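You operate a simulated robot arm through the tools that you are given. There is no shell and no other tool. Be economical: measure what you need, move in short steps, check, and stop when the job is done.

You run a simulated robot arm. Do the job below in one go: nothing can be reset, and whatever is moved stays where it is left.

Task
Move plate four to the cooling rest once it reads under 60 C.
Fine: it goes in the middle; switch the heat pad off first; probe the plate till the meter says so; park the probe; no hand on it while it is hotter.

It is judged by the outcome, as a careful person would: the job done as asked, and still so three seconds after it is handed in. It fails if anything else is knocked over, pushed out of place, dropped, spilled or broken.

Robot
A 6-joint arm with a two-finger parallel gripper on a trunk, on a base that drives. Base frame: it is fixed to the floor where the robot stands at the start and does not move with it; the origin is under the middle of the robot, x ahead of it, y to its left, z up. Units: mm, degrees, N and s.
Its first joint turns from -166.0 to 166.0 degrees. Places, roughly: cooling rest [-200, -800, 900]; heat dial [400, -100, 700]; heat switch [500, 0, 700]; probe cup [-100, -900, 900]; probe meter [-200, -1100, 900]. Payload 4.1 kg.
The TCP is the grasp point between the finger pads, 23 mm short of the fingertips. In the tool frame z runs along the fingers and y along their closing line. Largest opening 94 mm; finger width 38, thickness 10; the body of the gripper, 54 by 96 mm, starts 39 mm behind the TCP.
Orientation is told as [roll, pitch, yaw] about the base's x, y, z axes, in that order, counted from this pose: with the fingers straight down and closing along the base's y, the tool's x points along the base's -x, its y along +y and its z along -z.

Tools
- The arm moves only by the tool servo_tool. Its argument "increments" is one flat list of numbers, 6 for each row, row after row: the shift along the tool's x, y, z in units of 300 mm (1.0 is 300 mm), then the turn, a rotation vector about the tool's x, y, z in units of 60 degrees (1.0 is 60 degrees). In form: [tx, ty, tz, wx, wy, wz, tx, ty, tz, wx, wy, wz, ...]. A call has 1 to 8 rows; each row is the pose to reach, as a shift and turn from the pose commanded when the call began, along the tool's axes at that moment. "jaw" is the opening, from 0 (shut) to 1 (fully open), set as the call begins (left out, the last holds). A call with a number of a shift or a turn outside -1 to 1 is refused whole. Rows are played at 5 a second. More than 50 mm and 8.6 degrees between two rows, or a gripper value outside its range, and nothing of the call is played. Where a pose cannot be reached the arm comes as near as it can. A force on the tool above 90 N (or 10 N above the force at the start of the call, whichever is more), or a blocked arm, ends the call early, and 0.2 s more pass. The fingers move at their own pace (about 45 mm/s each) and stop on an object; they squeeze with about 32 N. The grip force told is the motor's: it shows also when the fingers shut on nothing. Time passes only in rows, and 0.2 s behind the last, so rows that repeat a pose let the fingers close. It gives the time, the measured TCP pose, the force on the tool (base axes), the opening and the grip force at its end, in the units of the frame above (readings bear some noise), with the torque about the TCP (base axes, N m) and any sound that the robot's microphone picked up.
- Cameras (640 x 400 px; columns grow to the right, rows downward): "scene" is now at [-21, 90.5, 1394]; the picture's right is [-0.90, -0.44, 0.00], its down [-0.27, 0.54, -0.80] and it looks along [0.35, -0.71, -0.61] (base axes); focal length 265 px, centre (320, 200). "wrist" rides on the gripper at [86, 16, -75] in the tool frame; the picture's right is [-0.18, 0.98, 0.00], its down [-0.58, -0.11, -0.81] and it looks along [-0.79, -0.15, 0.59] (tool axes); focal length 243 px, centre (320, 200). There is no depth. A picture from a camera that has moved, and an enlarged one, comes with that camera's place and axes in the base frame and with its lens.
- capture(camera): a new picture of that camera. The clock stands still meanwhile.
- move_column(by): slides the trunk up (or, below 0, down) by that many mm; the arm and the scene camera ride with it, the base frame stays. It gives what a move gives, with no picture.
- roll_base(legs): drives the robot by 1 to 6 legs, each [ahead, turn to the left] in mm and degrees, along the robot's own axes; the way and the turn of a leg run together, so that a leg with both is an arc; at most 1500 mm and 180 degrees a leg. The arm and the cameras ride along, it lands a little off, and it stops where it bumps. It gives what a move gives.
- head_to(pan, tilt): turns the head with the scene camera to pan (to the left, within 155 degrees either way) and tilt (down, from -29 to 69), counted from straight ahead of the robot. It gives what a move gives.
- inspect(camera, box): a new picture of the part [left, top, right, bottom] of that camera's present view, enlarged. The clock stands still meanwhile.
- finish_job(): hands the job in; it is judged then, once.

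Work in short steps. Places have to be worked out from the pictures, the camera data and where the tool is seen: move nearer, look again, correct. Check each grasp and each placing, and mend what went wrong. You have 120 turns and 78 pictures in all, those below and enlarged ones among them. Open the gripper and draw the arm clear of the work before you hand the job in, unless the task says otherwise; then end with one line.

The tools are called after "Call:" by a JSON object that holds its "method" and its "body". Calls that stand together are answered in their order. servo_tool: Moves the arm, as the interface text tells. Its arguments: {"type":"object","properties":{"increments":{"type":"array","items":{"type":"number"}},"jaw":{"type":"number"}},"required":["increments"]} The other tools are called the same way: move_column (by) slides the trunk up or down; roll_base (legs) drives the base; head_to (pan, tilt) turns the head that bears the scene camera; capture (camera) takes a picture; inspect (camera, box) takes an enlarged picture of a part of a camera's view; finish_job () hands the job in.

At the start:

```text
clock: 0.0
position: [87.4, -322.5, 1219.8]
orientation: [-0.1, 0.0, 0.0]
force: [0.2, -0.2, -0.1]
wrist_torque: [0.02, 0.01, 0.02]
finger_gap: 94.1
grasp_force: 0.0
trunk travel left (down, up): [-347.0, 243.0]
robot x, y, heading: [0.0, 4.1, -0.0]
head pan, tilt: [-63.8, 37.3]
```

scene: 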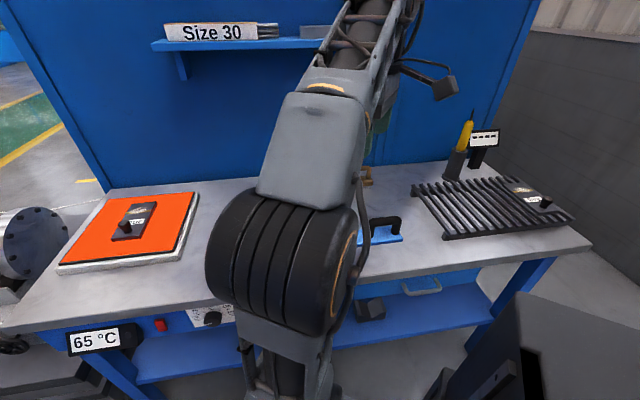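
wrist: 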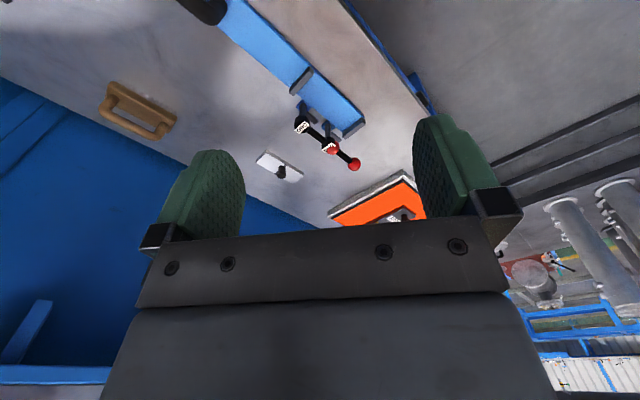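

The scene shows the heat pad with a plate on it, the rest with another plate on it, and the probe with its meter. I'll enlarge the parts to read the labels.

Call:
{"method": "inspect", "body": {"camera": "scene", "box": [40, 180, 260, 360]}}

Call:
{"method": "inspect", "body": {"camera": "scene", "box": [390, 90, 590, 250]}}

Call:
{"method": "inspect", "body": {"camera": "wrist", "box": [230, 60, 430, 240]}}

```text
2.22 times, centred on (150, 270) of scene
camera zoom: at [-21.0, 90.5, 1394.0], right [-0.9, -0.44, 0.0], down [-0.27, 0.54, -0.8], along [0.35, -0.71, -0.61], focal length 589 px, centre (698, 44)
```

zoom: 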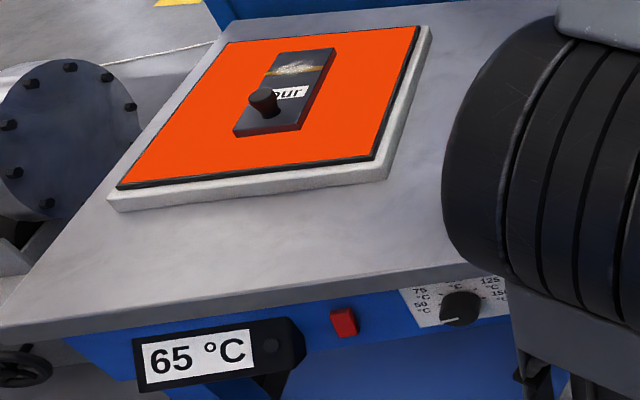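

```text
2.50 times, centred on (490, 170) of scene
camera zoom: at [-21.0, 90.5, 1394.0], right [-0.9, -0.44, 0.0], down [-0.27, 0.54, -0.8], along [0.35, -0.71, -0.61], focal length 663 px, centre (-105, 275)
```

zoom: 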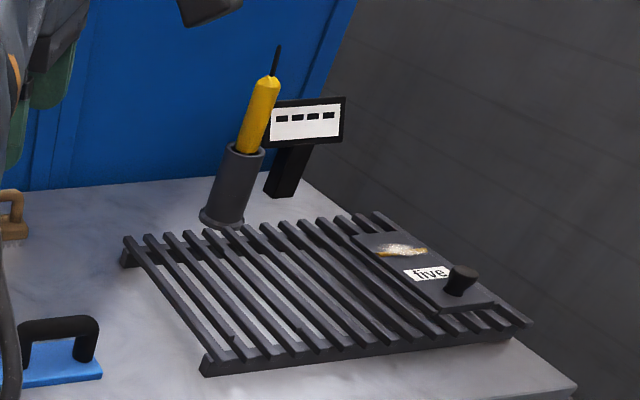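

```text
2.22 times, centred on (330, 150) of wrist
camera zoom: at [1.3, -306.2, 1294.5], right [0.18, 0.98, 0.0], down [0.58, -0.11, 0.81], along [0.79, -0.15, -0.59], focal length 539 px, centre (298, 311)
```

zoom: 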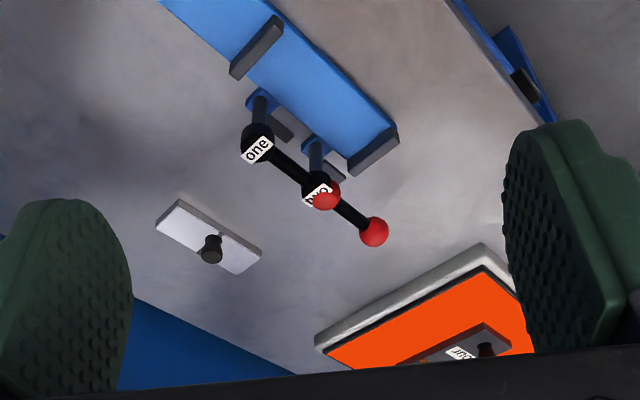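

The bench runs at about 35° to the robot, with its switch and dial on the front panel. I turn the head to the pad and panel for a closer look.

Call:
{"method": "head_to", "body": {"pan": -18, "tilt": 50}}

Call:
{"method": "capture", "body": {"camera": "scene"}}

```text
clock: 1.1
position: [88.2, -322.9, 1218.5]
orientation: [0.0, 0.1, 0.0]
force: [0.2, 0.7, -0.4]
wrist_torque: [-0.02, 0.04, -0.01]
finger_gap: 93.7
grasp_force: 0.0
trunk travel left (down, up): [-347.0, 243.0]
robot x, y, heading: [-3.3, 1.5, 0.3]
head pan, tilt: [-18.0, 50.0]
```

```text
72 pictures are left
camera scene: at [14.0, 144.5, 1375.8], right [-0.31, -0.95, 0.0], down [-0.73, 0.24, -0.64], along [0.61, -0.2, -0.77], focal length 265 px, centre (320, 200)
```

scene: 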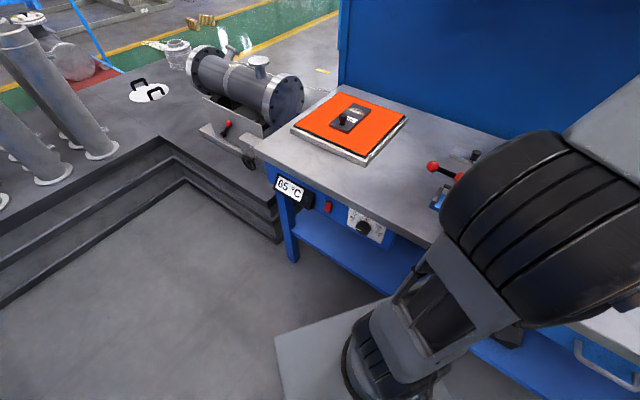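

I enlarge the panel to read the switch and dial.

Call:
{"method": "inspect", "body": {"camera": "scene", "box": [264, 165, 394, 246]}}

Call:
{"method": "inspect", "body": {"camera": "scene", "box": [260, 80, 500, 230]}}

```text
4.92 times, centred on (329, 206) of scene
camera zoom: at [14.0, 144.5, 1375.8], right [-0.31, -0.95, 0.0], down [-0.73, 0.24, -0.64], along [0.61, -0.2, -0.77], focal length 1306 px, centre (276, 173)
```

zoom: 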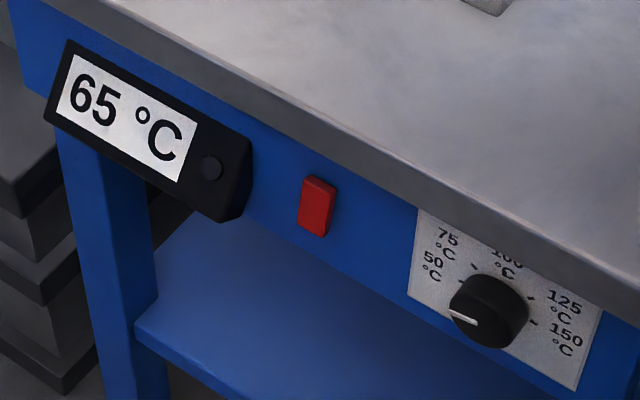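

```text
2.67 times, centred on (380, 155) of scene
camera zoom: at [14.0, 144.5, 1375.8], right [-0.31, -0.95, 0.0], down [-0.73, 0.24, -0.64], along [0.61, -0.2, -0.77], focal length 707 px, centre (160, 320)
```

zoom: 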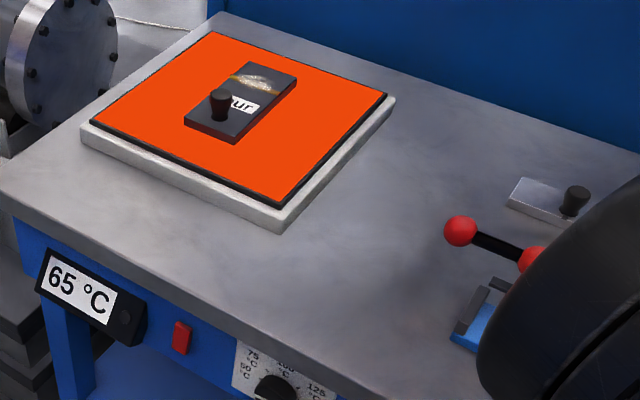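

The switch is a red rocker at about (478, -33, 750), on a panel whose inward normal is about (0.57, -0.82). I turn the robot 35° left so that it stands parallel to the bench.

Call:
{"method": "roll_base", "body": {"legs": [[0, 35]]}}

Call:
{"method": "capture", "body": {"camera": "scene"}}

```text
clock: 3.2
position: [256.0, -214.1, 1219.7]
orientation: [0.1, 0.0, 34.5]
force: [0.2, -0.6, -0.5]
wrist_torque: [-0.01, 0.02, -0.02]
finger_gap: 94.0
grasp_force: 0.1
trunk travel left (down, up): [-347.0, 243.0]
robot x, y, heading: [-6.0, 1.0, 34.5]
head pan, tilt: [-18.0, 50.0]
```

```text
69 pictures are left
camera scene: at [-69.0, 127.1, 1375.7], right [0.28, -0.96, 0.0], down [-0.73, -0.22, -0.64], along [0.62, 0.18, -0.77], focal length 265 px, centre (320, 200)
```

scene: 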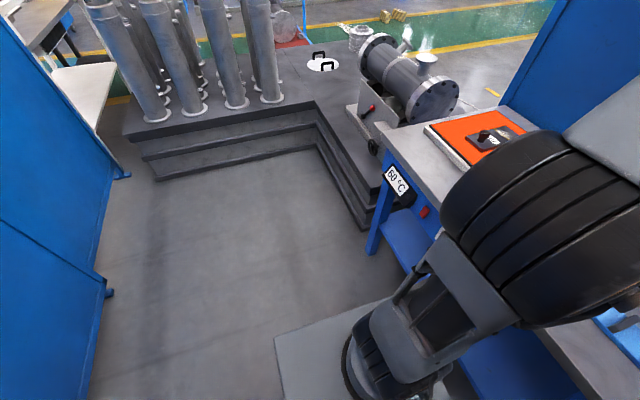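

The robot is now aligned, with heading 34.5°. I bring the closed gripper back off the bench edge, forward along it, and start tilting the tool to horizontal, facing the panel.

Call:
{"method": "servo_tool", "body": {"increments": [-0.119, 0.048, 0, 0.125, 0, 0, -0.238, 0.096, 0, 0.25, 0, 0, -0.357, 0.144, 0, 0.375, 0, 0, -0.476, 0.192, 0, 0.5, 0, 0, -0.596, 0.24, 0, 0.625, 0, 0, -0.715, 0.287, 0, 0.75, 0, 0, -0.834, 0.335, 0, 0.875, 0, 0, -0.953, 0.383, 0, 1.0, 0, 0], "jaw": 0}}

Call:
{"method": "inspect", "body": {"camera": "scene", "box": [364, 150, 464, 230]}}

```text
clock: 5.0
position: [424.5, 42.6, 1219.1]
orientation: [-60.2, 0.0, 34.5]
force: [0.0, 0.4, -0.7]
wrist_torque: [0.02, -0.02, -0.01]
finger_gap: 0.0
grasp_force: 32.2
trunk travel left (down, up): [-347.0, 243.0]
robot x, y, heading: [2.4, 4.6, 34.6]
head pan, tilt: [-18.0, 50.0]
```

```text
5.00 times, centred on (414, 190) of scene
camera zoom: at [-69.0, 127.1, 1375.7], right [0.28, -0.96, 0.0], down [-0.73, -0.22, -0.64], along [0.62, 0.18, -0.77], focal length 1326 px, centre (-150, 250)
```

zoom: 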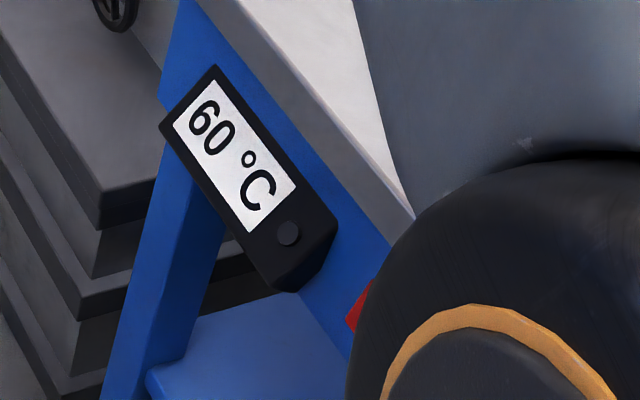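

The pad display now reads 60 °C; it may hover around its setpoint. I finish the tilt to horizontal and lower the arm 120 mm, then slide the trunk down.

Call:
{"method": "servo_tool", "body": {"increments": [0, 0.087, 0.05, 0.125, 0, 0, 0, 0.173, 0.1, 0.25, 0, 0, 0, 0.26, 0.15, 0.375, 0, 0, 0, 0.346, 0.2, 0.5, 0, 0]}}

Call:
{"method": "move_column", "body": {"by": -250}}

Call:
{"method": "capture", "body": {"camera": "wrist"}}

Call:
{"method": "capture", "body": {"camera": "scene"}}

```text
clock: 6.0
position: [426.0, 40.0, 1098.9]
orientation: [-90.0, 0.0, 34.5]
force: [0.1, -0.3, -0.3]
wrist_torque: [0.01, -0.01, 0.01]
finger_gap: 0.1
grasp_force: 31.8
trunk travel left (down, up): [-347.0, 243.0]
robot x, y, heading: [-0.4, 2.3, 34.6]
head pan, tilt: [-18.0, 50.0]
```

```text
clock: 8.6
position: [424.9, 41.6, 849.0]
orientation: [-90.0, 0.1, 34.5]
force: [0.8, -0.4, -0.6]
wrist_torque: [0.03, -0.01, 0.02]
finger_gap: 0.0
grasp_force: 31.8
trunk travel left (down, up): [-97.0, 493.0]
robot x, y, heading: [0.2, 4.1, 34.4]
head pan, tilt: [-18.0, 50.0]
```

```text
67 pictures are left
camera wrist: at [311.4, 53.4, 833.5], right [0.15, 0.1, -0.98], down [0.02, 0.99, 0.11], along [0.99, -0.04, 0.15], focal length 243 px, centre (320, 200)
```

wrist: 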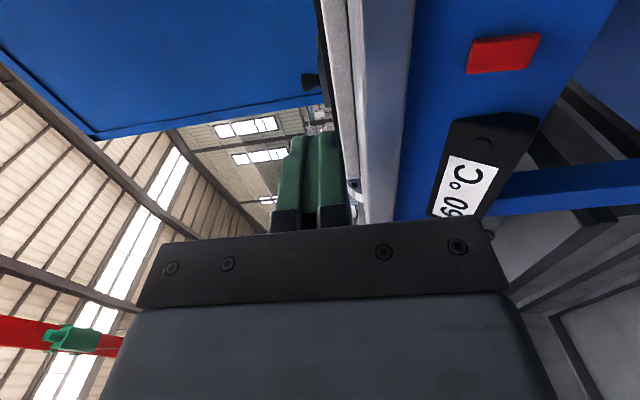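

```text
66 pictures are left
camera scene: at [-69.0, 127.1, 1125.8], right [0.28, -0.96, 0.0], down [-0.73, -0.22, -0.64], along [0.62, 0.18, -0.77], focal length 265 px, centre (320, 200)
```

scene: 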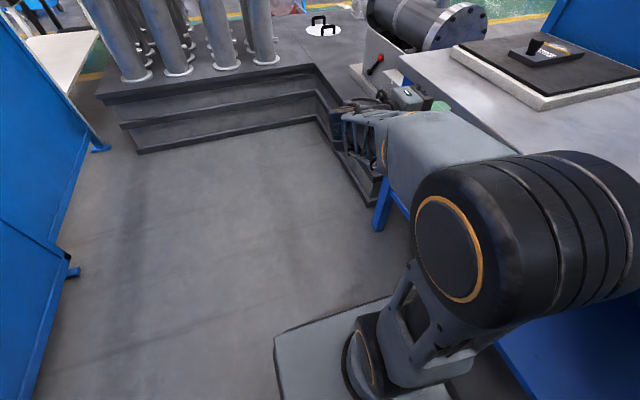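

The pad now glows dark, so its thermostat is cycling. The switch works out at about (500, -42, 720); I enlarge it to see which half stands out.

Call:
{"method": "inspect", "body": {"camera": "wrist", "box": [420, 0, 560, 90]}}

```text
4.44 times, centred on (490, 45) of wrist
camera zoom: at [311.4, 53.4, 833.5], right [0.15, 0.1, -0.98], down [0.02, 0.99, 0.11], along [0.99, -0.04, 0.15], focal length 1078 px, centre (-436, 889)
```

zoom: 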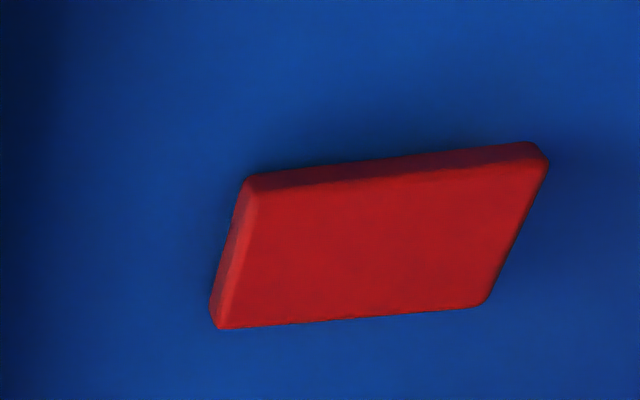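

The lower half appears to stand out slightly. I go down to the switch's height with some standoff to look closer.

Call:
{"method": "servo_tool", "body": {"increments": [0, 0.1, 0, 0, 0, 0, 0, 0.2, 0, 0, 0, 0, 0, 0.3, 0, 0, 0, 0, 0, 0.4, 0, 0, 0, 0, 0, 0.44, 0, 0, 0, 0, 0, 0.44, 0.15, 0, 0, 0]}}

Call:
{"method": "capture", "body": {"camera": "wrist"}}

Call:
{"method": "inspect", "body": {"camera": "wrist", "box": [250, 0, 450, 120]}}

```text
clock: 10.0
position: [449.4, 2.8, 715.7]
orientation: [-90.0, 0.1, 34.5]
force: [-0.2, 0.3, -0.3]
wrist_torque: [0.02, -0.04, 0.02]
finger_gap: 0.0
grasp_force: 31.8
trunk travel left (down, up): [-97.0, 493.0]
robot x, y, heading: [-1.1, 3.0, 34.6]
head pan, tilt: [-18.0, 50.0]
```

```text
64 pictures are left
camera wrist: at [334.9, 15.1, 700.2], right [0.15, 0.1, -0.98], down [0.02, 0.99, 0.11], along [0.99, -0.04, 0.15], focal length 243 px, centre (320, 200)
```

wrist: 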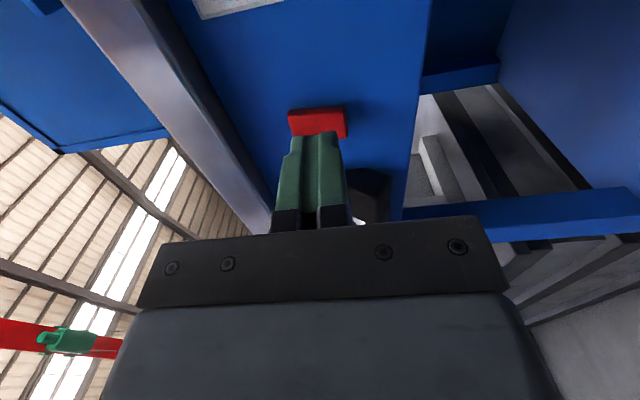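

```text
3.20 times, centred on (350, 60) of wrist
camera zoom: at [334.9, 15.1, 700.2], right [0.15, 0.1, -0.98], down [0.02, 0.99, 0.11], along [0.99, -0.04, 0.15], focal length 776 px, centre (224, 648)
```

zoom: 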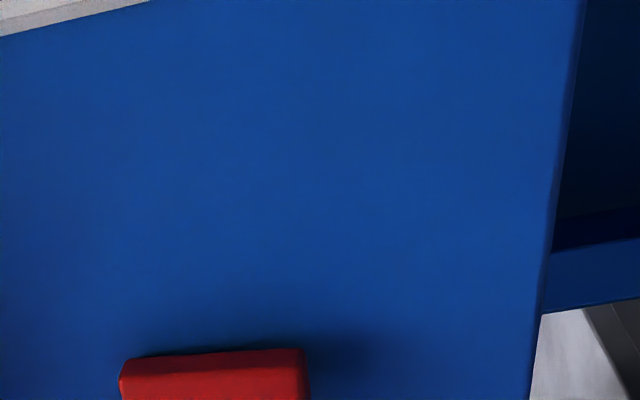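

Call:
{"method": "inspect", "body": {"camera": "wrist", "box": [270, 90, 370, 153]}}

```text
6.35 times, centred on (320, 122) of wrist
camera zoom: at [334.9, 15.1, 700.2], right [0.15, 0.1, -0.98], down [0.02, 0.99, 0.11], along [0.99, -0.04, 0.15], focal length 1540 px, centre (320, 698)
```

zoom: 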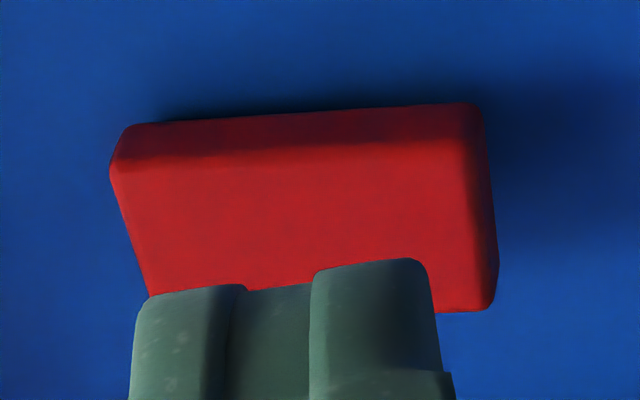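

The switch is centred near z 721 and spans roughly 702–740. I press its lower half with the closed fingertips, in small steps, listening for a click.

Call:
{"method": "servo_tool", "body": {"increments": [-0.047, 0.023, 0.0, 0, 0, 0, -0.047, 0.023, 0.08, 0, 0, 0, -0.047, 0.023, 0.12, 0, 0, 0, -0.047, 0.023, 0.135, 0, 0, 0, -0.047, 0.023, 0.145, 0, 0, 0, -0.047, 0.023, 0.155, 0, 0, 0, -0.047, 0.023, 0.165, 0, 0, 0]}}

Call:
{"method": "inspect", "body": {"camera": "wrist", "box": [270, 90, 370, 153]}}

```text
clock: 11.6
position: [486.4, -21.3, 707.8]
orientation: [-89.8, 0.3, 35.0]
force: [-33.9, 30.8, 4.7]
wrist_torque: [-0.32, -0.37, 0.24]
finger_gap: 0.0
grasp_force: 32.2
trunk travel left (down, up): [-97.0, 493.0]
robot x, y, heading: [0.5, -1.7, 35.3]
head pan, tilt: [-18.0, 50.0]
stopped in row 7: the force on the tool passed its limit (the readings are from after the stop); the commanded pose is now the measured one
```

```text
6.35 times, centred on (320, 122) of wrist
camera zoom: at [371.9, -10.4, 693.5], right [0.14, 0.1, -0.98], down [0.01, 0.99, 0.11], along [0.99, -0.03, 0.14], focal length 1540 px, centre (320, 698)
```

zoom: 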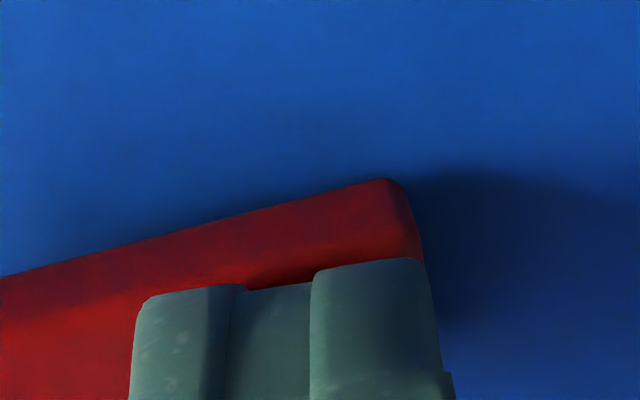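

The press reached the force limit with no sound told. I back off and look at the switch and the display.

Call:
{"method": "servo_tool", "body": {"increments": [0, 0, -0.1, 0, 0, 0, 0.1, 0.03, -0.2, 0, 0, 0]}}

Call:
{"method": "capture", "body": {"camera": "wrist"}}

Call:
{"method": "capture", "body": {"camera": "scene"}}

```text
clock: 12.2
position: [429.9, 8.9, 698.2]
orientation: [-89.7, 0.4, 34.9]
force: [0.9, -0.3, 0.4]
wrist_torque: [-0.03, 0.04, 0.01]
finger_gap: 0.0
grasp_force: 31.9
trunk travel left (down, up): [-97.0, 493.0]
robot x, y, heading: [-4.2, 0.5, 34.8]
head pan, tilt: [-18.0, 50.0]
```

```text
60 pictures are left
camera wrist: at [315.5, 20.1, 684.0], right [0.14, 0.11, -0.98], down [0.02, 0.99, 0.11], along [0.99, -0.03, 0.14], focal length 243 px, centre (320, 200)
```

wrist: 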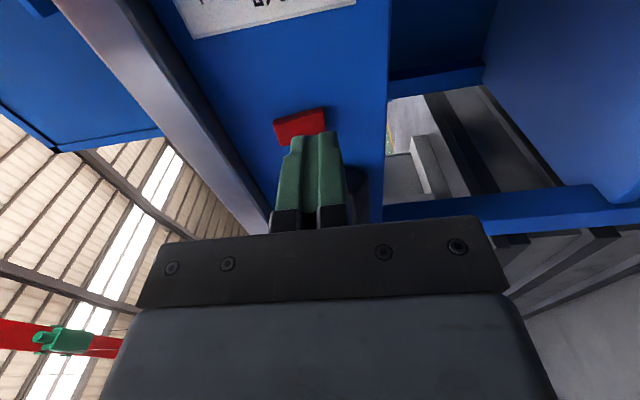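

```text
59 pictures are left
camera scene: at [-69.9, 126.6, 1125.8], right [0.29, -0.96, 0.0], down [-0.73, -0.22, -0.64], along [0.61, 0.19, -0.77], focal length 265 px, centre (320, 200)
```

scene: 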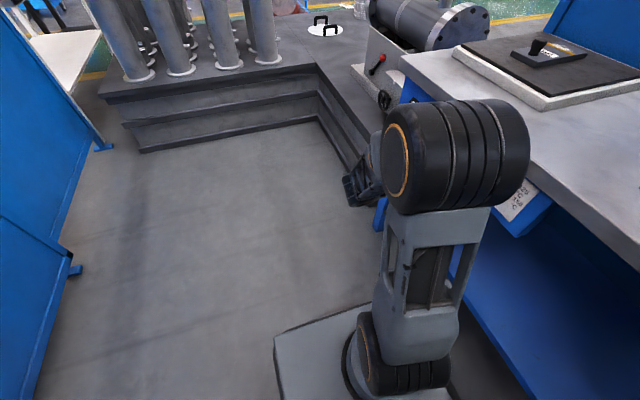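

Call:
{"method": "inspect", "body": {"camera": "wrist", "box": [250, 80, 350, 143]}}

```text
6.35 times, centred on (300, 112) of wrist
camera zoom: at [315.5, 20.1, 684.0], right [0.14, 0.11, -0.98], down [0.02, 0.99, 0.11], along [0.99, -0.03, 0.14], focal length 1540 px, centre (447, 762)
```

zoom: 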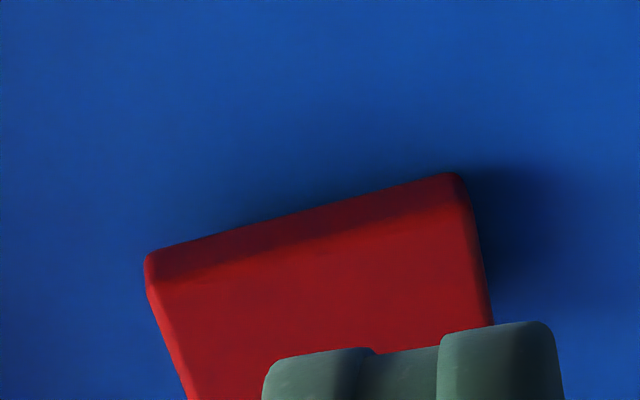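

The rocker has clearly tipped: its lower end is now in and its upper end out, so the pad is switched off. I raise the trunk and turn the head towards the rest and the way behind.

Call:
{"method": "move_column", "body": {"by": 250}}

Call:
{"method": "head_to", "body": {"pan": -120, "tilt": 40}}

Call:
{"method": "capture", "body": {"camera": "scene"}}

```text
clock: 14.7
position: [430.8, 8.4, 948.4]
orientation: [-89.7, 0.5, 34.8]
force: [-0.2, 0.3, -0.2]
wrist_torque: [0.0, -0.01, 0.02]
finger_gap: 0.0
grasp_force: 32.4
trunk travel left (down, up): [-347.0, 243.0]
robot x, y, heading: [-0.3, -0.0, 34.8]
head pan, tilt: [-18.0, 50.0]
```

```text
clock: 16.5
position: [429.5, 7.4, 948.3]
orientation: [-89.7, 0.4, 34.8]
force: [0.1, -0.2, -0.3]
wrist_torque: [0.04, 0.01, 0.01]
finger_gap: 0.2
grasp_force: 32.0
trunk travel left (down, up): [-347.0, 243.0]
robot x, y, heading: [-6.2, 2.7, 35.0]
head pan, tilt: [-120.0, 40.0]
```

```text
57 pictures are left
camera scene: at [-136.7, 19.4, 1389.9], right [-1.0, -0.09, 0.0], down [-0.06, 0.64, -0.77], along [0.07, -0.76, -0.64], focal length 265 px, centre (320, 200)
```

scene: 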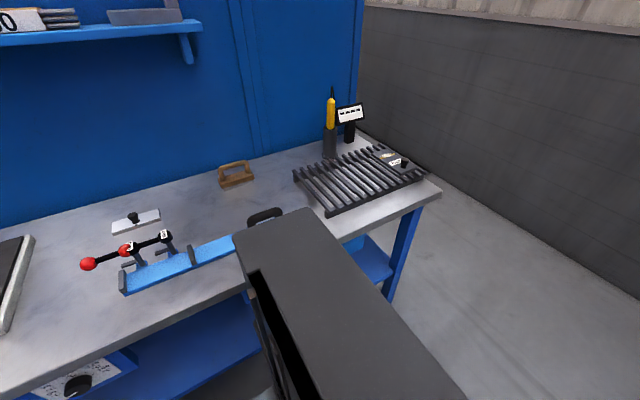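

The cup is at about (-90, -884) and the rest at about u −750…−388 by v 357…603 (u along the bench, v into it), with the floor behind clear. I raise the trunk and reverse 520 mm along the bench.

Call:
{"method": "move_column", "body": {"by": 200}}

Call:
{"method": "roll_base", "body": {"legs": [[-520, 0]]}}

Call:
{"method": "head_to", "body": {"pan": -95, "tilt": 40}}

Call:
{"method": "capture", "body": {"camera": "scene"}}

```text
clock: 18.7
position: [430.7, 7.8, 1148.6]
orientation: [-89.8, 0.5, 34.9]
force: [-0.3, 0.0, 0.5]
wrist_torque: [0.02, -0.05, 0.0]
finger_gap: 0.1
grasp_force: 31.8
trunk travel left (down, up): [-547.0, 43.0]
robot x, y, heading: [0.8, -0.3, 34.8]
head pan, tilt: [-120.0, 40.0]
```

```text
clock: 21.7
position: [9.0, -287.0, 1147.5]
orientation: [-89.8, 0.4, 34.8]
force: [0.0, -1.1, 0.2]
wrist_torque: [0.0, 0.0, -0.01]
finger_gap: 0.0
grasp_force: 31.6
trunk travel left (down, up): [-547.0, 43.0]
robot x, y, heading: [-423.6, -294.1, 35.3]
head pan, tilt: [-120.0, 40.0]
```

```text
clock: 22.6
position: [10.6, -287.0, 1148.9]
orientation: [-89.7, 0.3, 35.0]
force: [-0.9, 0.1, 0.0]
wrist_torque: [0.02, 0.01, 0.01]
finger_gap: 0.0
grasp_force: 31.9
trunk travel left (down, up): [-547.0, 43.0]
robot x, y, heading: [-421.6, -293.9, 34.9]
head pan, tilt: [-95.0, 40.0]
```

```text
56 pictures are left
camera scene: at [-522.4, -264.0, 1589.9], right [-0.87, -0.5, 0.0], down [-0.32, 0.56, -0.77], along [0.38, -0.66, -0.64], focal length 265 px, centre (320, 200)
```

scene: 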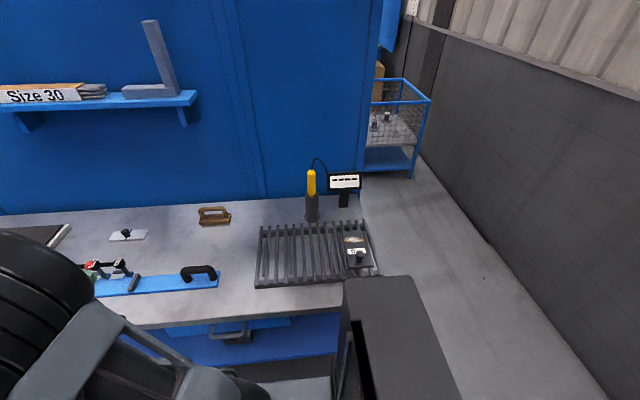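

There seems to be a lead from the probe's top to the meter. I enlarge that part.

Call:
{"method": "inspect", "body": {"camera": "scene", "box": [290, 145, 380, 225]}}

Call:
{"method": "inspect", "body": {"camera": "scene", "box": [240, 200, 400, 300]}}

```text
5.00 times, centred on (335, 185) of scene
camera zoom: at [-522.4, -264.0, 1589.9], right [-0.87, -0.5, 0.0], down [-0.32, 0.56, -0.77], along [0.38, -0.66, -0.64], focal length 1326 px, centre (245, 275)
```

zoom: 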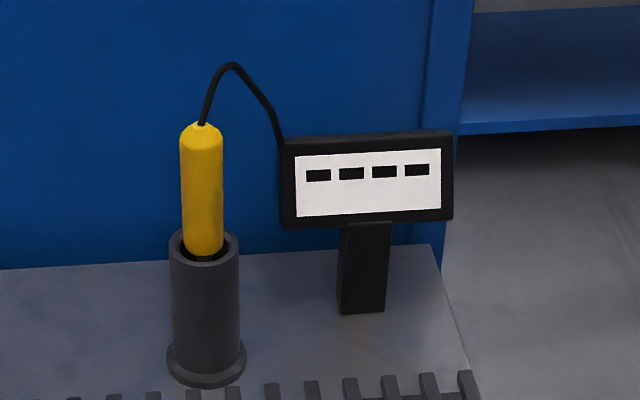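

```text
4.00 times, centred on (320, 250) of scene
camera zoom: at [-522.4, -264.0, 1589.9], right [-0.87, -0.5, 0.0], down [-0.32, 0.56, -0.77], along [0.38, -0.66, -0.64], focal length 1061 px, centre (320, 0)
```

zoom: 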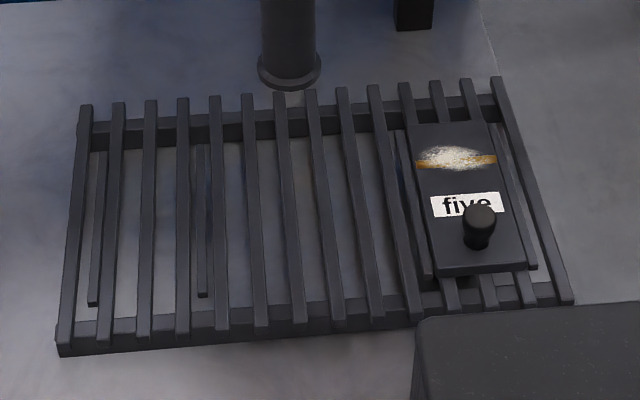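

The probe stands upright in the cup at about (-108, -903), its yellow handle exposed from z 976 to 1082; the lead goes to the meter. I'll take it with a horizontal tool, so I extend over the bench and begin rolling the gripper so that it closes along the bench.

Call:
{"method": "servo_tool", "body": {"increments": [0.025, 0, 0.083, 0, 0, -0.125, 0.05, 0, 0.167, 0, 0, -0.25, 0.075, 0, 0.25, 0, 0, -0.375, 0.1, 0, 0.333, 0, 0, -0.5, 0.125, 0, 0.417, 0, 0, -0.625, 0.15, 0, 0.5, 0, 0, -0.75, 0.175, 0, 0.583, 0, 0, -0.875, 0.2, 0, 0.667, 0, 0, -1.0], "jaw": 0.6}}

```text
clock: 24.4
position: [75.6, -485.9, 1149.1]
orientation: [-89.3, 60.7, 35.5]
force: [0.1, 0.4, -0.6]
wrist_torque: [-0.01, 0.0, -0.04]
finger_gap: 56.1
grasp_force: 0.0
trunk travel left (down, up): [-547.0, 43.0]
robot x, y, heading: [-421.5, -294.1, 35.2]
head pan, tilt: [-95.0, 40.0]
```

Now the rest of the roll, moving 260 mm back along the bench toward the probe.

Call:
{"method": "servo_tool", "body": {"increments": [0.054, 0.094, 0, 0, 0, -0.0625, 0.108, 0.188, 0, 0, 0, -0.125, 0.162, 0.281, 0, 0, 0, -0.1875, 0.217, 0.375, 0, 0, 0, -0.25, 0.271, 0.469, 0, 0, 0, -0.3125, 0.325, 0.563, 0, 0, 0, -0.375, 0.379, 0.656, 0, 0, 0, -0.4375, 0.433, 0.75, 0, 0, 0, -0.5]}}

Call:
{"method": "capture", "body": {"camera": "wrist"}}

```text
clock: 26.2
position: [-84.2, -586.7, 1162.7]
orientation: [40.7, 89.2, 164.0]
force: [-0.6, -0.5, -0.2]
wrist_torque: [0.0, 0.01, -0.02]
finger_gap: 56.3
grasp_force: 0.1
out of reach, approached as far as the arm can: row 6, 7, 8
trunk travel left (down, up): [-547.0, 43.0]
robot x, y, heading: [-418.4, -296.7, 34.9]
head pan, tilt: [-95.0, 40.0]
```

```text
53 pictures are left
camera wrist: at [-138.9, -533.6, 1251.1], right [-0.82, -0.54, -0.18], down [-0.36, 0.74, -0.57], along [0.44, -0.41, -0.8], focal length 243 px, centre (320, 200)
```

wrist: 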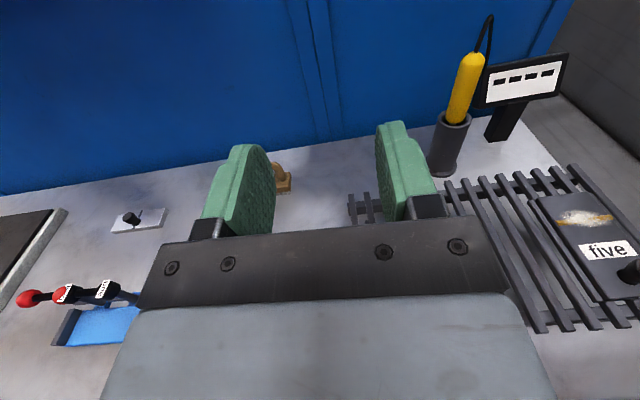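

The cup fixes to (-113, -906) from here. The arm was too folded, so I extend 150 mm toward the wall first and look at where it gets.

Call:
{"method": "servo_tool", "body": {"increments": [0, 0, 0.125, 0, 0, 0, 0, 0, 0.25, 0, 0, 0, 0, 0, 0.375, 0, 0, 0, 0, 0, 0.5, 0, 0, 0]}}

```text
clock: 27.2
position: [23.1, -696.3, 1164.4]
orientation: [40.2, 89.2, 163.9]
force: [0.5, 0.0, -0.6]
wrist_torque: [-0.02, 0.0, 0.02]
finger_gap: 56.5
grasp_force: 0.0
out of reach, approached as far as the arm can: row 1, 2, 3, 4
trunk travel left (down, up): [-547.0, 43.0]
robot x, y, heading: [-416.1, -294.2, 35.0]
head pan, tilt: [-95.0, 40.0]
```

The arm cannot come further back along the bench in this posture. I drive the robot back another 270 mm so the probe lies ahead-right of it; the gripper stays above and short of the probe.

Call:
{"method": "roll_base", "body": {"legs": [[-270, 0]]}}

Call:
{"method": "head_to", "body": {"pan": -70, "tilt": 40}}

Call:
{"method": "servo_tool", "body": {"increments": [0, 0, -0.05, 0, 0, 0]}}

Call:
{"method": "capture", "body": {"camera": "scene"}}

Call:
{"method": "capture", "body": {"camera": "wrist"}}

```text
clock: 29.1
position: [-205.2, -853.8, 1165.3]
orientation: [39.7, 89.3, 163.1]
force: [0.5, 0.1, 0.5]
wrist_torque: [0.03, -0.01, 0.03]
finger_gap: 56.3
grasp_force: 0.0
trunk travel left (down, up): [-547.0, 43.0]
robot x, y, heading: [-641.6, -450.3, 34.5]
head pan, tilt: [-95.0, 40.0]
```

```text
clock: 30.0
position: [-203.6, -853.5, 1165.6]
orientation: [41.1, 89.3, 164.7]
force: [0.7, 0.1, -0.2]
wrist_torque: [0.02, 0.01, 0.02]
finger_gap: 56.5
grasp_force: 0.0
trunk travel left (down, up): [-547.0, 43.0]
robot x, y, heading: [-641.8, -452.9, 34.7]
head pan, tilt: [-70.0, 40.0]
```

```text
clock: 30.4
position: [-212.1, -841.0, 1164.7]
orientation: [42.5, 89.4, 166.0]
force: [-0.6, -0.1, -0.1]
wrist_torque: [0.04, 0.02, 0.01]
finger_gap: 56.4
grasp_force: 0.1
trunk travel left (down, up): [-547.0, 43.0]
robot x, y, heading: [-647.4, -453.9, 34.5]
head pan, tilt: [-70.0, 40.0]
```

```text
52 pictures are left
camera scene: at [-719.7, -395.2, 1589.9], right [-0.58, -0.82, 0.0], down [-0.52, 0.37, -0.77], along [0.63, -0.44, -0.64], focal length 265 px, centre (320, 200)
```

scene: 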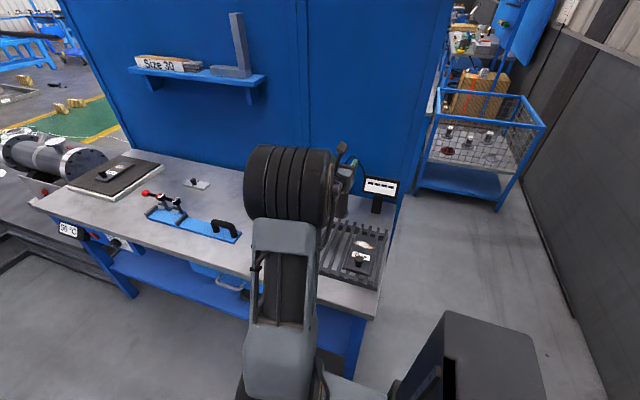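

```text
51 pictures are left
camera wrist: at [-266.8, -787.5, 1253.8], right [-0.82, -0.54, -0.18], down [-0.36, 0.73, -0.58], along [0.44, -0.41, -0.8], focal length 243 px, centre (320, 200)
```

wrist: 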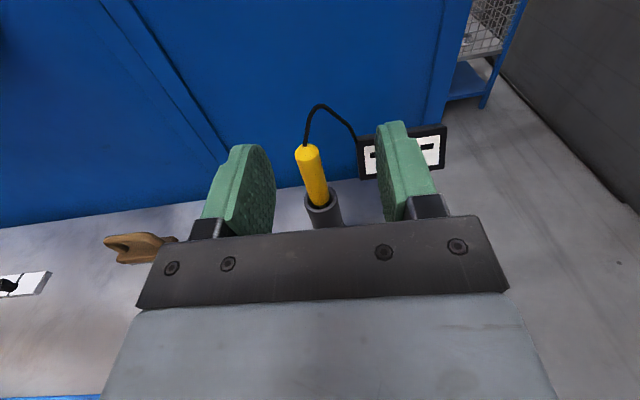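

The display is now about 50 °C and falling, so the pad really is off. I lower the trunk 122 mm and line the gripper up in front of the handle.

Call:
{"method": "move_column", "body": {"by": -122}}

Call:
{"method": "servo_tool", "body": {"increments": [0, -0.06, 0, 0, 0, 0, 0, -0.117, 0, 0, 0, 0], "jaw": 0.75}}

Call:
{"method": "capture", "body": {"camera": "wrist"}}

Call:
{"method": "capture", "body": {"camera": "scene"}}

```text
clock: 31.9
position: [-212.0, -840.5, 1044.2]
orientation: [41.5, 89.4, 165.0]
force: [-0.8, -0.4, 0.1]
wrist_torque: [0.0, 0.01, 0.0]
finger_gap: 56.3
grasp_force: 0.0
trunk travel left (down, up): [-425.0, 165.0]
robot x, y, heading: [-647.3, -451.3, 34.9]
head pan, tilt: [-70.0, 40.0]
```

```text
clock: 32.5
position: [-182.7, -819.1, 1044.1]
orientation: [40.6, 89.4, 164.2]
force: [0.2, -0.7, -1.1]
wrist_torque: [-0.03, 0.01, 0.01]
finger_gap: 70.3
grasp_force: 0.0
trunk travel left (down, up): [-425.0, 165.0]
robot x, y, heading: [-647.0, -452.1, 34.5]
head pan, tilt: [-70.0, 40.0]
```

```text
50 pictures are left
camera wrist: at [-237.0, -766.6, 1131.8], right [-0.82, -0.54, -0.18], down [-0.36, 0.73, -0.58], along [0.44, -0.41, -0.8], focal length 243 px, centre (320, 200)
```

wrist: 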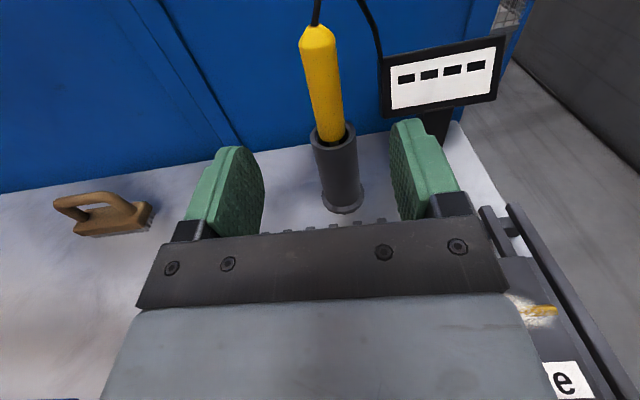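

```text
49 pictures are left
camera scene: at [-719.5, -395.4, 1467.9], right [-0.58, -0.82, 0.0], down [-0.53, 0.37, -0.77], along [0.63, -0.44, -0.64], focal length 265 px, centre (320, 200)
```

scene: 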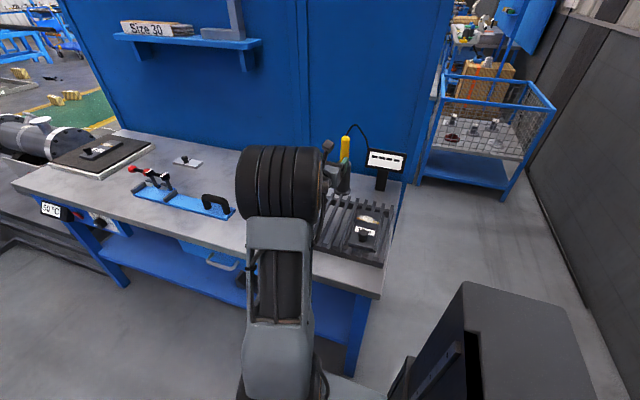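

The handle's axis is at about (-114, -919), 121 mm ahead and well centred between the fingers, with the top at z≈1064. I lower 22 mm and advance around it.

Call:
{"method": "servo_tool", "body": {"increments": [-0.073, 0, 0.05, 0, 0, 0, -0.073, 0, 0.15, 0, 0, 0, -0.073, 0, 0.25, 0, 0, 0, -0.073, 0, 0.33, 0, 0, 0, -0.073, 0, 0.39, 0, 0, 0], "jaw": 0.62}}

Call:
{"method": "capture", "body": {"camera": "wrist"}}

```text
clock: 33.7
position: [-117.8, -917.9, 1020.2]
orientation: [42.8, 89.3, 166.4]
force: [0.0, 0.3, 0.1]
wrist_torque: [0.04, 0.02, 0.0]
finger_gap: 58.3
grasp_force: 0.2
trunk travel left (down, up): [-425.0, 165.0]
robot x, y, heading: [-644.0, -452.0, 34.5]
head pan, tilt: [-70.0, 40.0]
```

```text
48 pictures are left
camera wrist: at [-172.9, -865.7, 1108.7], right [-0.82, -0.54, -0.18], down [-0.36, 0.73, -0.58], along [0.44, -0.41, -0.8], focal length 243 px, centre (320, 200)
```

wrist: 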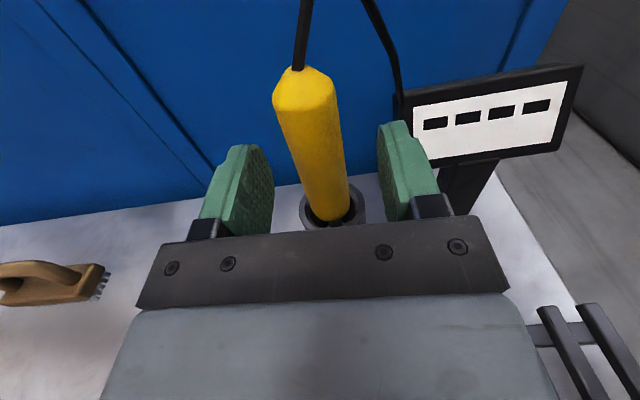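

The handle is between the pads; I close on it.

Call:
{"method": "servo_tool", "body": {"increments": [0, 0, 0, 0, 0, 0, 0, 0, 0, 0, 0, 0, 0, 0, 0, 0, 0, 0, 0, 0, 0, 0, 0, 0], "jaw": 0}}

```text
clock: 34.7
position: [-118.2, -919.5, 1020.9]
orientation: [40.8, 89.3, 164.4]
force: [0.1, 1.0, 0.4]
wrist_torque: [0.02, -0.01, 0.03]
finger_gap: 0.0
grasp_force: 32.0
trunk travel left (down, up): [-425.0, 165.0]
robot x, y, heading: [-645.2, -448.8, 34.8]
head pan, tilt: [-70.0, 40.0]
```

The gap went to 0, so the fingers missed the handle. I look.

Call:
{"method": "capture", "body": {"camera": "wrist"}}

Call:
{"method": "inspect", "body": {"camera": "scene", "box": [300, 110, 420, 210]}}

```text
47 pictures are left
camera wrist: at [-173.0, -865.2, 1108.9], right [-0.82, -0.54, -0.18], down [-0.36, 0.73, -0.58], along [0.44, -0.41, -0.8], focal length 243 px, centre (320, 200)
```

wrist: 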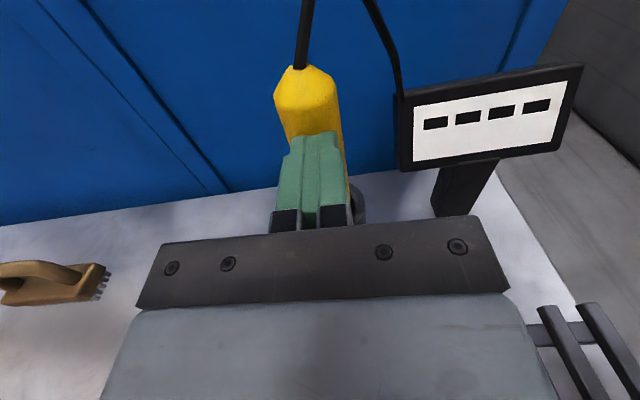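

```text
4.00 times, centred on (360, 160) of scene
camera zoom: at [-719.5, -395.4, 1467.9], right [-0.58, -0.82, 0.0], down [-0.52, 0.37, -0.77], along [0.63, -0.44, -0.64], focal length 1061 px, centre (160, 360)
```

zoom: 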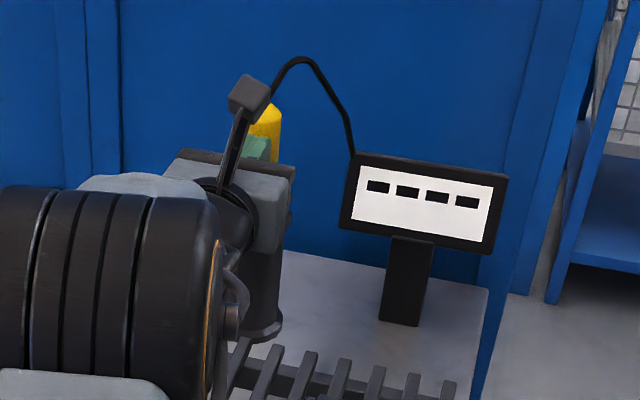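

The fingertips stopped just in front of the handle; triangulating the top from two views puts the axis about 30 mm further on, near (-104, -941). I open, advance 30 mm and close again.

Call:
{"method": "servo_tool", "body": {"increments": [0, 0, -0.02, 0, 0, 0, 0, 0, -0.02, 0, 0, 0, 0, 0, -0.02, 0, 0, 0, 0, 0, -0.02, 0, 0, 0, 0, 0, 0.03, 0, 0, 0, 0, 0, 0.07, 0, 0, 0, 0, 0, 0.1, 0, 0, 0], "jaw": 0.65}}

Call:
{"method": "servo_tool", "body": {"increments": [0, 0, 0, 0, 0, 0, 0, 0, 0, 0, 0, 0, 0, 0, 0, 0, 0, 0, 0, 0, 0, 0, 0, 0], "jaw": 0}}

Call:
{"method": "capture", "body": {"camera": "wrist"}}

```text
clock: 36.3
position: [-101.6, -944.1, 1019.8]
orientation: [40.7, 89.3, 164.5]
force: [-0.2, -0.2, -0.5]
wrist_torque: [0.0, -0.01, 0.03]
finger_gap: 61.1
grasp_force: 0.1
trunk travel left (down, up): [-425.0, 165.0]
robot x, y, heading: [-642.7, -450.7, 34.6]
head pan, tilt: [-70.0, 40.0]
```

```text
clock: 37.3
position: [-102.6, -943.3, 1019.9]
orientation: [41.8, 89.4, 165.6]
force: [-2.1, -0.9, 0.7]
wrist_torque: [-0.15, 0.2, -0.08]
finger_gap: 29.4
grasp_force: 32.2
trunk travel left (down, up): [-425.0, 165.0]
robot x, y, heading: [-646.8, -450.5, 34.9]
head pan, tilt: [-70.0, 40.0]
```

```text
45 pictures are left
camera wrist: at [-156.6, -890.9, 1108.3], right [-0.82, -0.54, -0.18], down [-0.36, 0.73, -0.58], along [0.44, -0.41, -0.8], focal length 243 px, centre (320, 200)
```

wrist: 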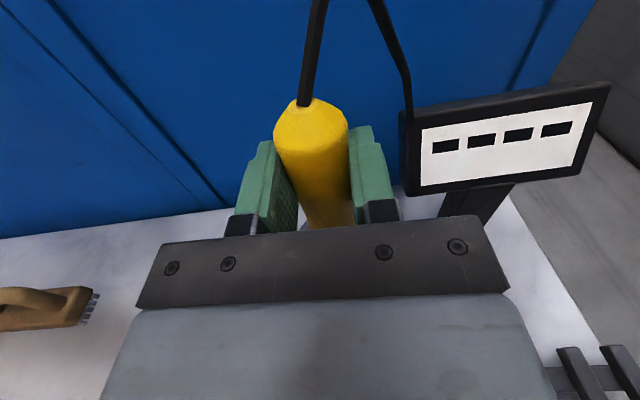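

Gripped at 29 mm. I lift the probe straight up with the trunk and watch the lead.

Call:
{"method": "move_column", "body": {"by": 155}}

Call:
{"method": "capture", "body": {"camera": "scene"}}

```text
clock: 39.1
position: [-101.5, -943.7, 1175.6]
orientation: [40.0, 89.3, 163.7]
force: [0.1, -0.2, -1.2]
wrist_torque: [0.01, 0.0, -0.01]
finger_gap: 28.9
grasp_force: 31.6
trunk travel left (down, up): [-580.0, 10.0]
robot x, y, heading: [-644.3, -447.1, 34.5]
head pan, tilt: [-70.0, 40.0]
```

```text
44 pictures are left
camera scene: at [-719.4, -395.6, 1622.9], right [-0.58, -0.82, 0.0], down [-0.53, 0.37, -0.77], along [0.63, -0.44, -0.64], focal length 265 px, centre (320, 200)
```

scene: 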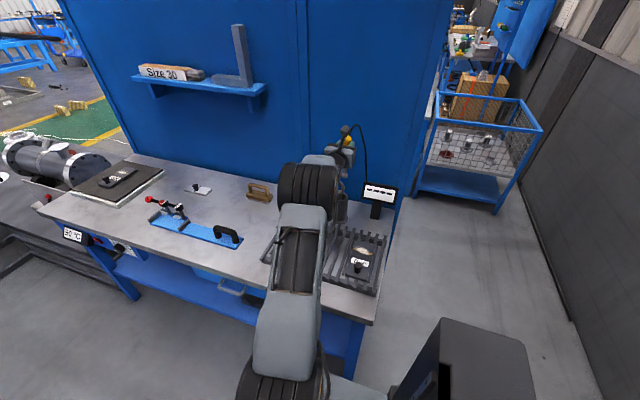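

The probe is out and the lead simply follows. I draw back 160 mm to clear the shelf, then drive 1000 mm forward along the bench to the pad.

Call:
{"method": "servo_tool", "body": {"increments": [0, 0, -0.133, 0, 0, 0, 0, 0, -0.267, 0, 0, 0, 0, 0, -0.4, 0, 0, 0, 0, 0, -0.533, 0, 0, 0]}}

Call:
{"method": "capture", "body": {"camera": "wrist"}}

Call:
{"method": "inspect", "body": {"camera": "scene", "box": [250, 80, 450, 230]}}

```text
clock: 40.1
position: [-192.4, -810.4, 1179.5]
orientation: [40.5, 89.5, 164.1]
force: [-0.5, 0.2, -2.0]
wrist_torque: [0.03, 0.02, -0.01]
finger_gap: 29.1
grasp_force: 31.9
trunk travel left (down, up): [-580.0, 10.0]
robot x, y, heading: [-646.4, -452.5, 34.5]
head pan, tilt: [-70.0, 40.0]
```

```text
43 pictures are left
camera wrist: at [-246.9, -756.7, 1266.2], right [-0.82, -0.54, -0.18], down [-0.36, 0.73, -0.58], along [0.44, -0.41, -0.8], focal length 243 px, centre (320, 200)
```

wrist: 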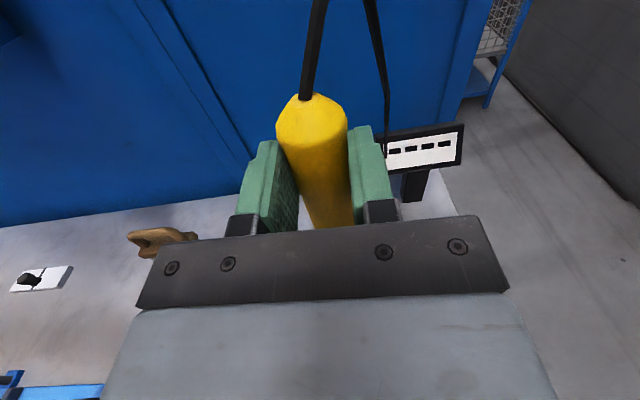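

```text
2.67 times, centred on (350, 155) of scene
camera zoom: at [-720.0, -394.8, 1622.9], right [-0.58, -0.82, 0.0], down [-0.52, 0.37, -0.77], along [0.63, -0.44, -0.64], focal length 707 px, centre (240, 320)
```

zoom: 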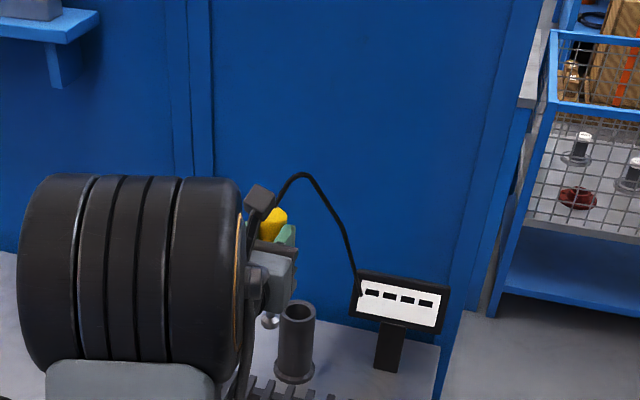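

The ball tip of the probe shows about 114 mm below the TCP. I drive forward 1000 mm.

Call:
{"method": "roll_base", "body": {"legs": [[1000, 0]]}}

Call:
{"method": "head_to", "body": {"pan": -60, "tilt": 40}}

Call:
{"method": "capture", "body": {"camera": "scene"}}

Call:
{"method": "capture", "body": {"camera": "wrist"}}

```text
clock: 45.3
position: [635.0, -220.6, 1178.0]
orientation: [40.9, 89.3, 165.5]
force: [-0.3, 0.6, -1.8]
wrist_torque: [0.01, 0.02, -0.02]
finger_gap: 28.5
grasp_force: 31.9
trunk travel left (down, up): [-580.0, 10.0]
robot x, y, heading: [175.6, 129.3, 35.8]
head pan, tilt: [-70.0, 40.0]
```

```text
clock: 46.0
position: [635.6, -222.0, 1177.7]
orientation: [39.4, 89.3, 164.3]
force: [0.6, 0.3, -0.7]
wrist_torque: [0.0, 0.03, 0.02]
finger_gap: 28.8
grasp_force: 32.4
trunk travel left (down, up): [-580.0, 10.0]
robot x, y, heading: [177.5, 127.3, 35.7]
head pan, tilt: [-60.0, 40.0]
```

```text
41 pictures are left
camera scene: at [106.7, 196.4, 1622.9], right [-0.41, -0.91, 0.0], down [-0.59, 0.26, -0.77], along [0.7, -0.31, -0.64], focal length 265 px, centre (320, 200)
```

scene: 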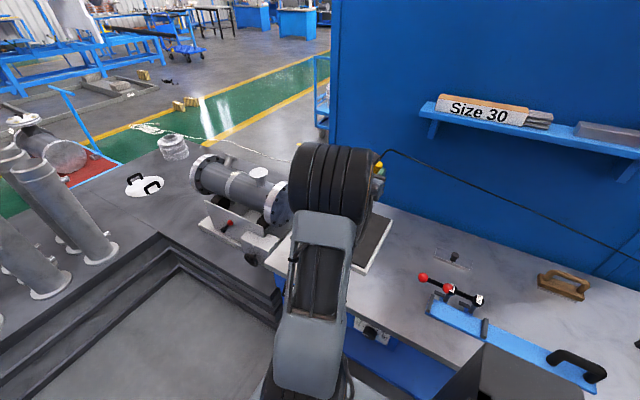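

```text
40 pictures are left
camera wrist: at [579.5, -169.7, 1265.9], right [-0.81, -0.56, -0.18], down [-0.38, 0.73, -0.57], along [0.45, -0.4, -0.8], focal length 243 px, centre (320, 200)
```

wrist: 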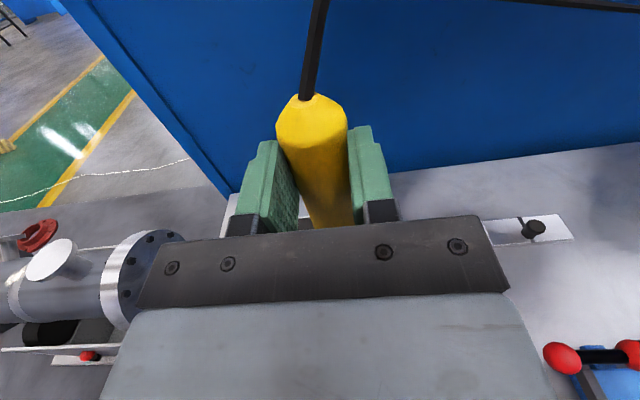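

The plate lies hidden beneath the gripper. I retract 130 mm and shift 70 mm along so the wrist camera can see it.

Call:
{"method": "servo_tool", "body": {"increments": [0, -0.06, -0.1, 0, 0, 0, 0, -0.12, -0.2, 0, 0, 0, 0, -0.18, -0.3, 0, 0, 0, 0, -0.233, -0.43, 0, 0, 0]}}

Call:
{"method": "capture", "body": {"camera": "wrist"}}

Call:
{"method": "capture", "body": {"camera": "scene"}}

```text
clock: 47.0
position: [616.1, -73.1, 1178.8]
orientation: [41.6, 89.5, 166.4]
force: [-0.1, -0.1, -1.5]
wrist_torque: [-0.01, 0.01, 0.0]
finger_gap: 28.7
grasp_force: 31.8
trunk travel left (down, up): [-580.0, 10.0]
robot x, y, heading: [177.3, 129.9, 35.8]
head pan, tilt: [-60.0, 40.0]
```

```text
39 pictures are left
camera wrist: at [561.5, -21.5, 1266.9], right [-0.81, -0.56, -0.18], down [-0.38, 0.73, -0.58], along [0.45, -0.4, -0.8], focal length 243 px, centre (320, 200)
```

wrist: 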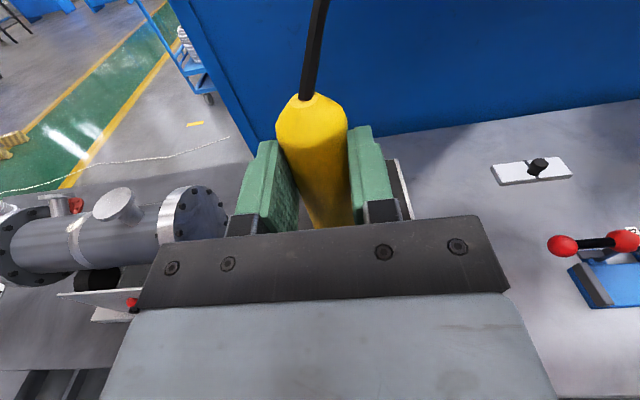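

```text
38 pictures are left
camera scene: at [106.3, 197.2, 1622.9], right [-0.41, -0.91, 0.0], down [-0.59, 0.26, -0.77], along [0.7, -0.31, -0.64], focal length 265 px, centre (320, 200)
```

scene: 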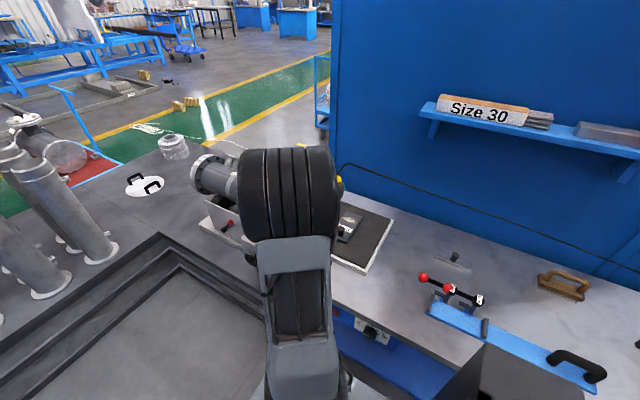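

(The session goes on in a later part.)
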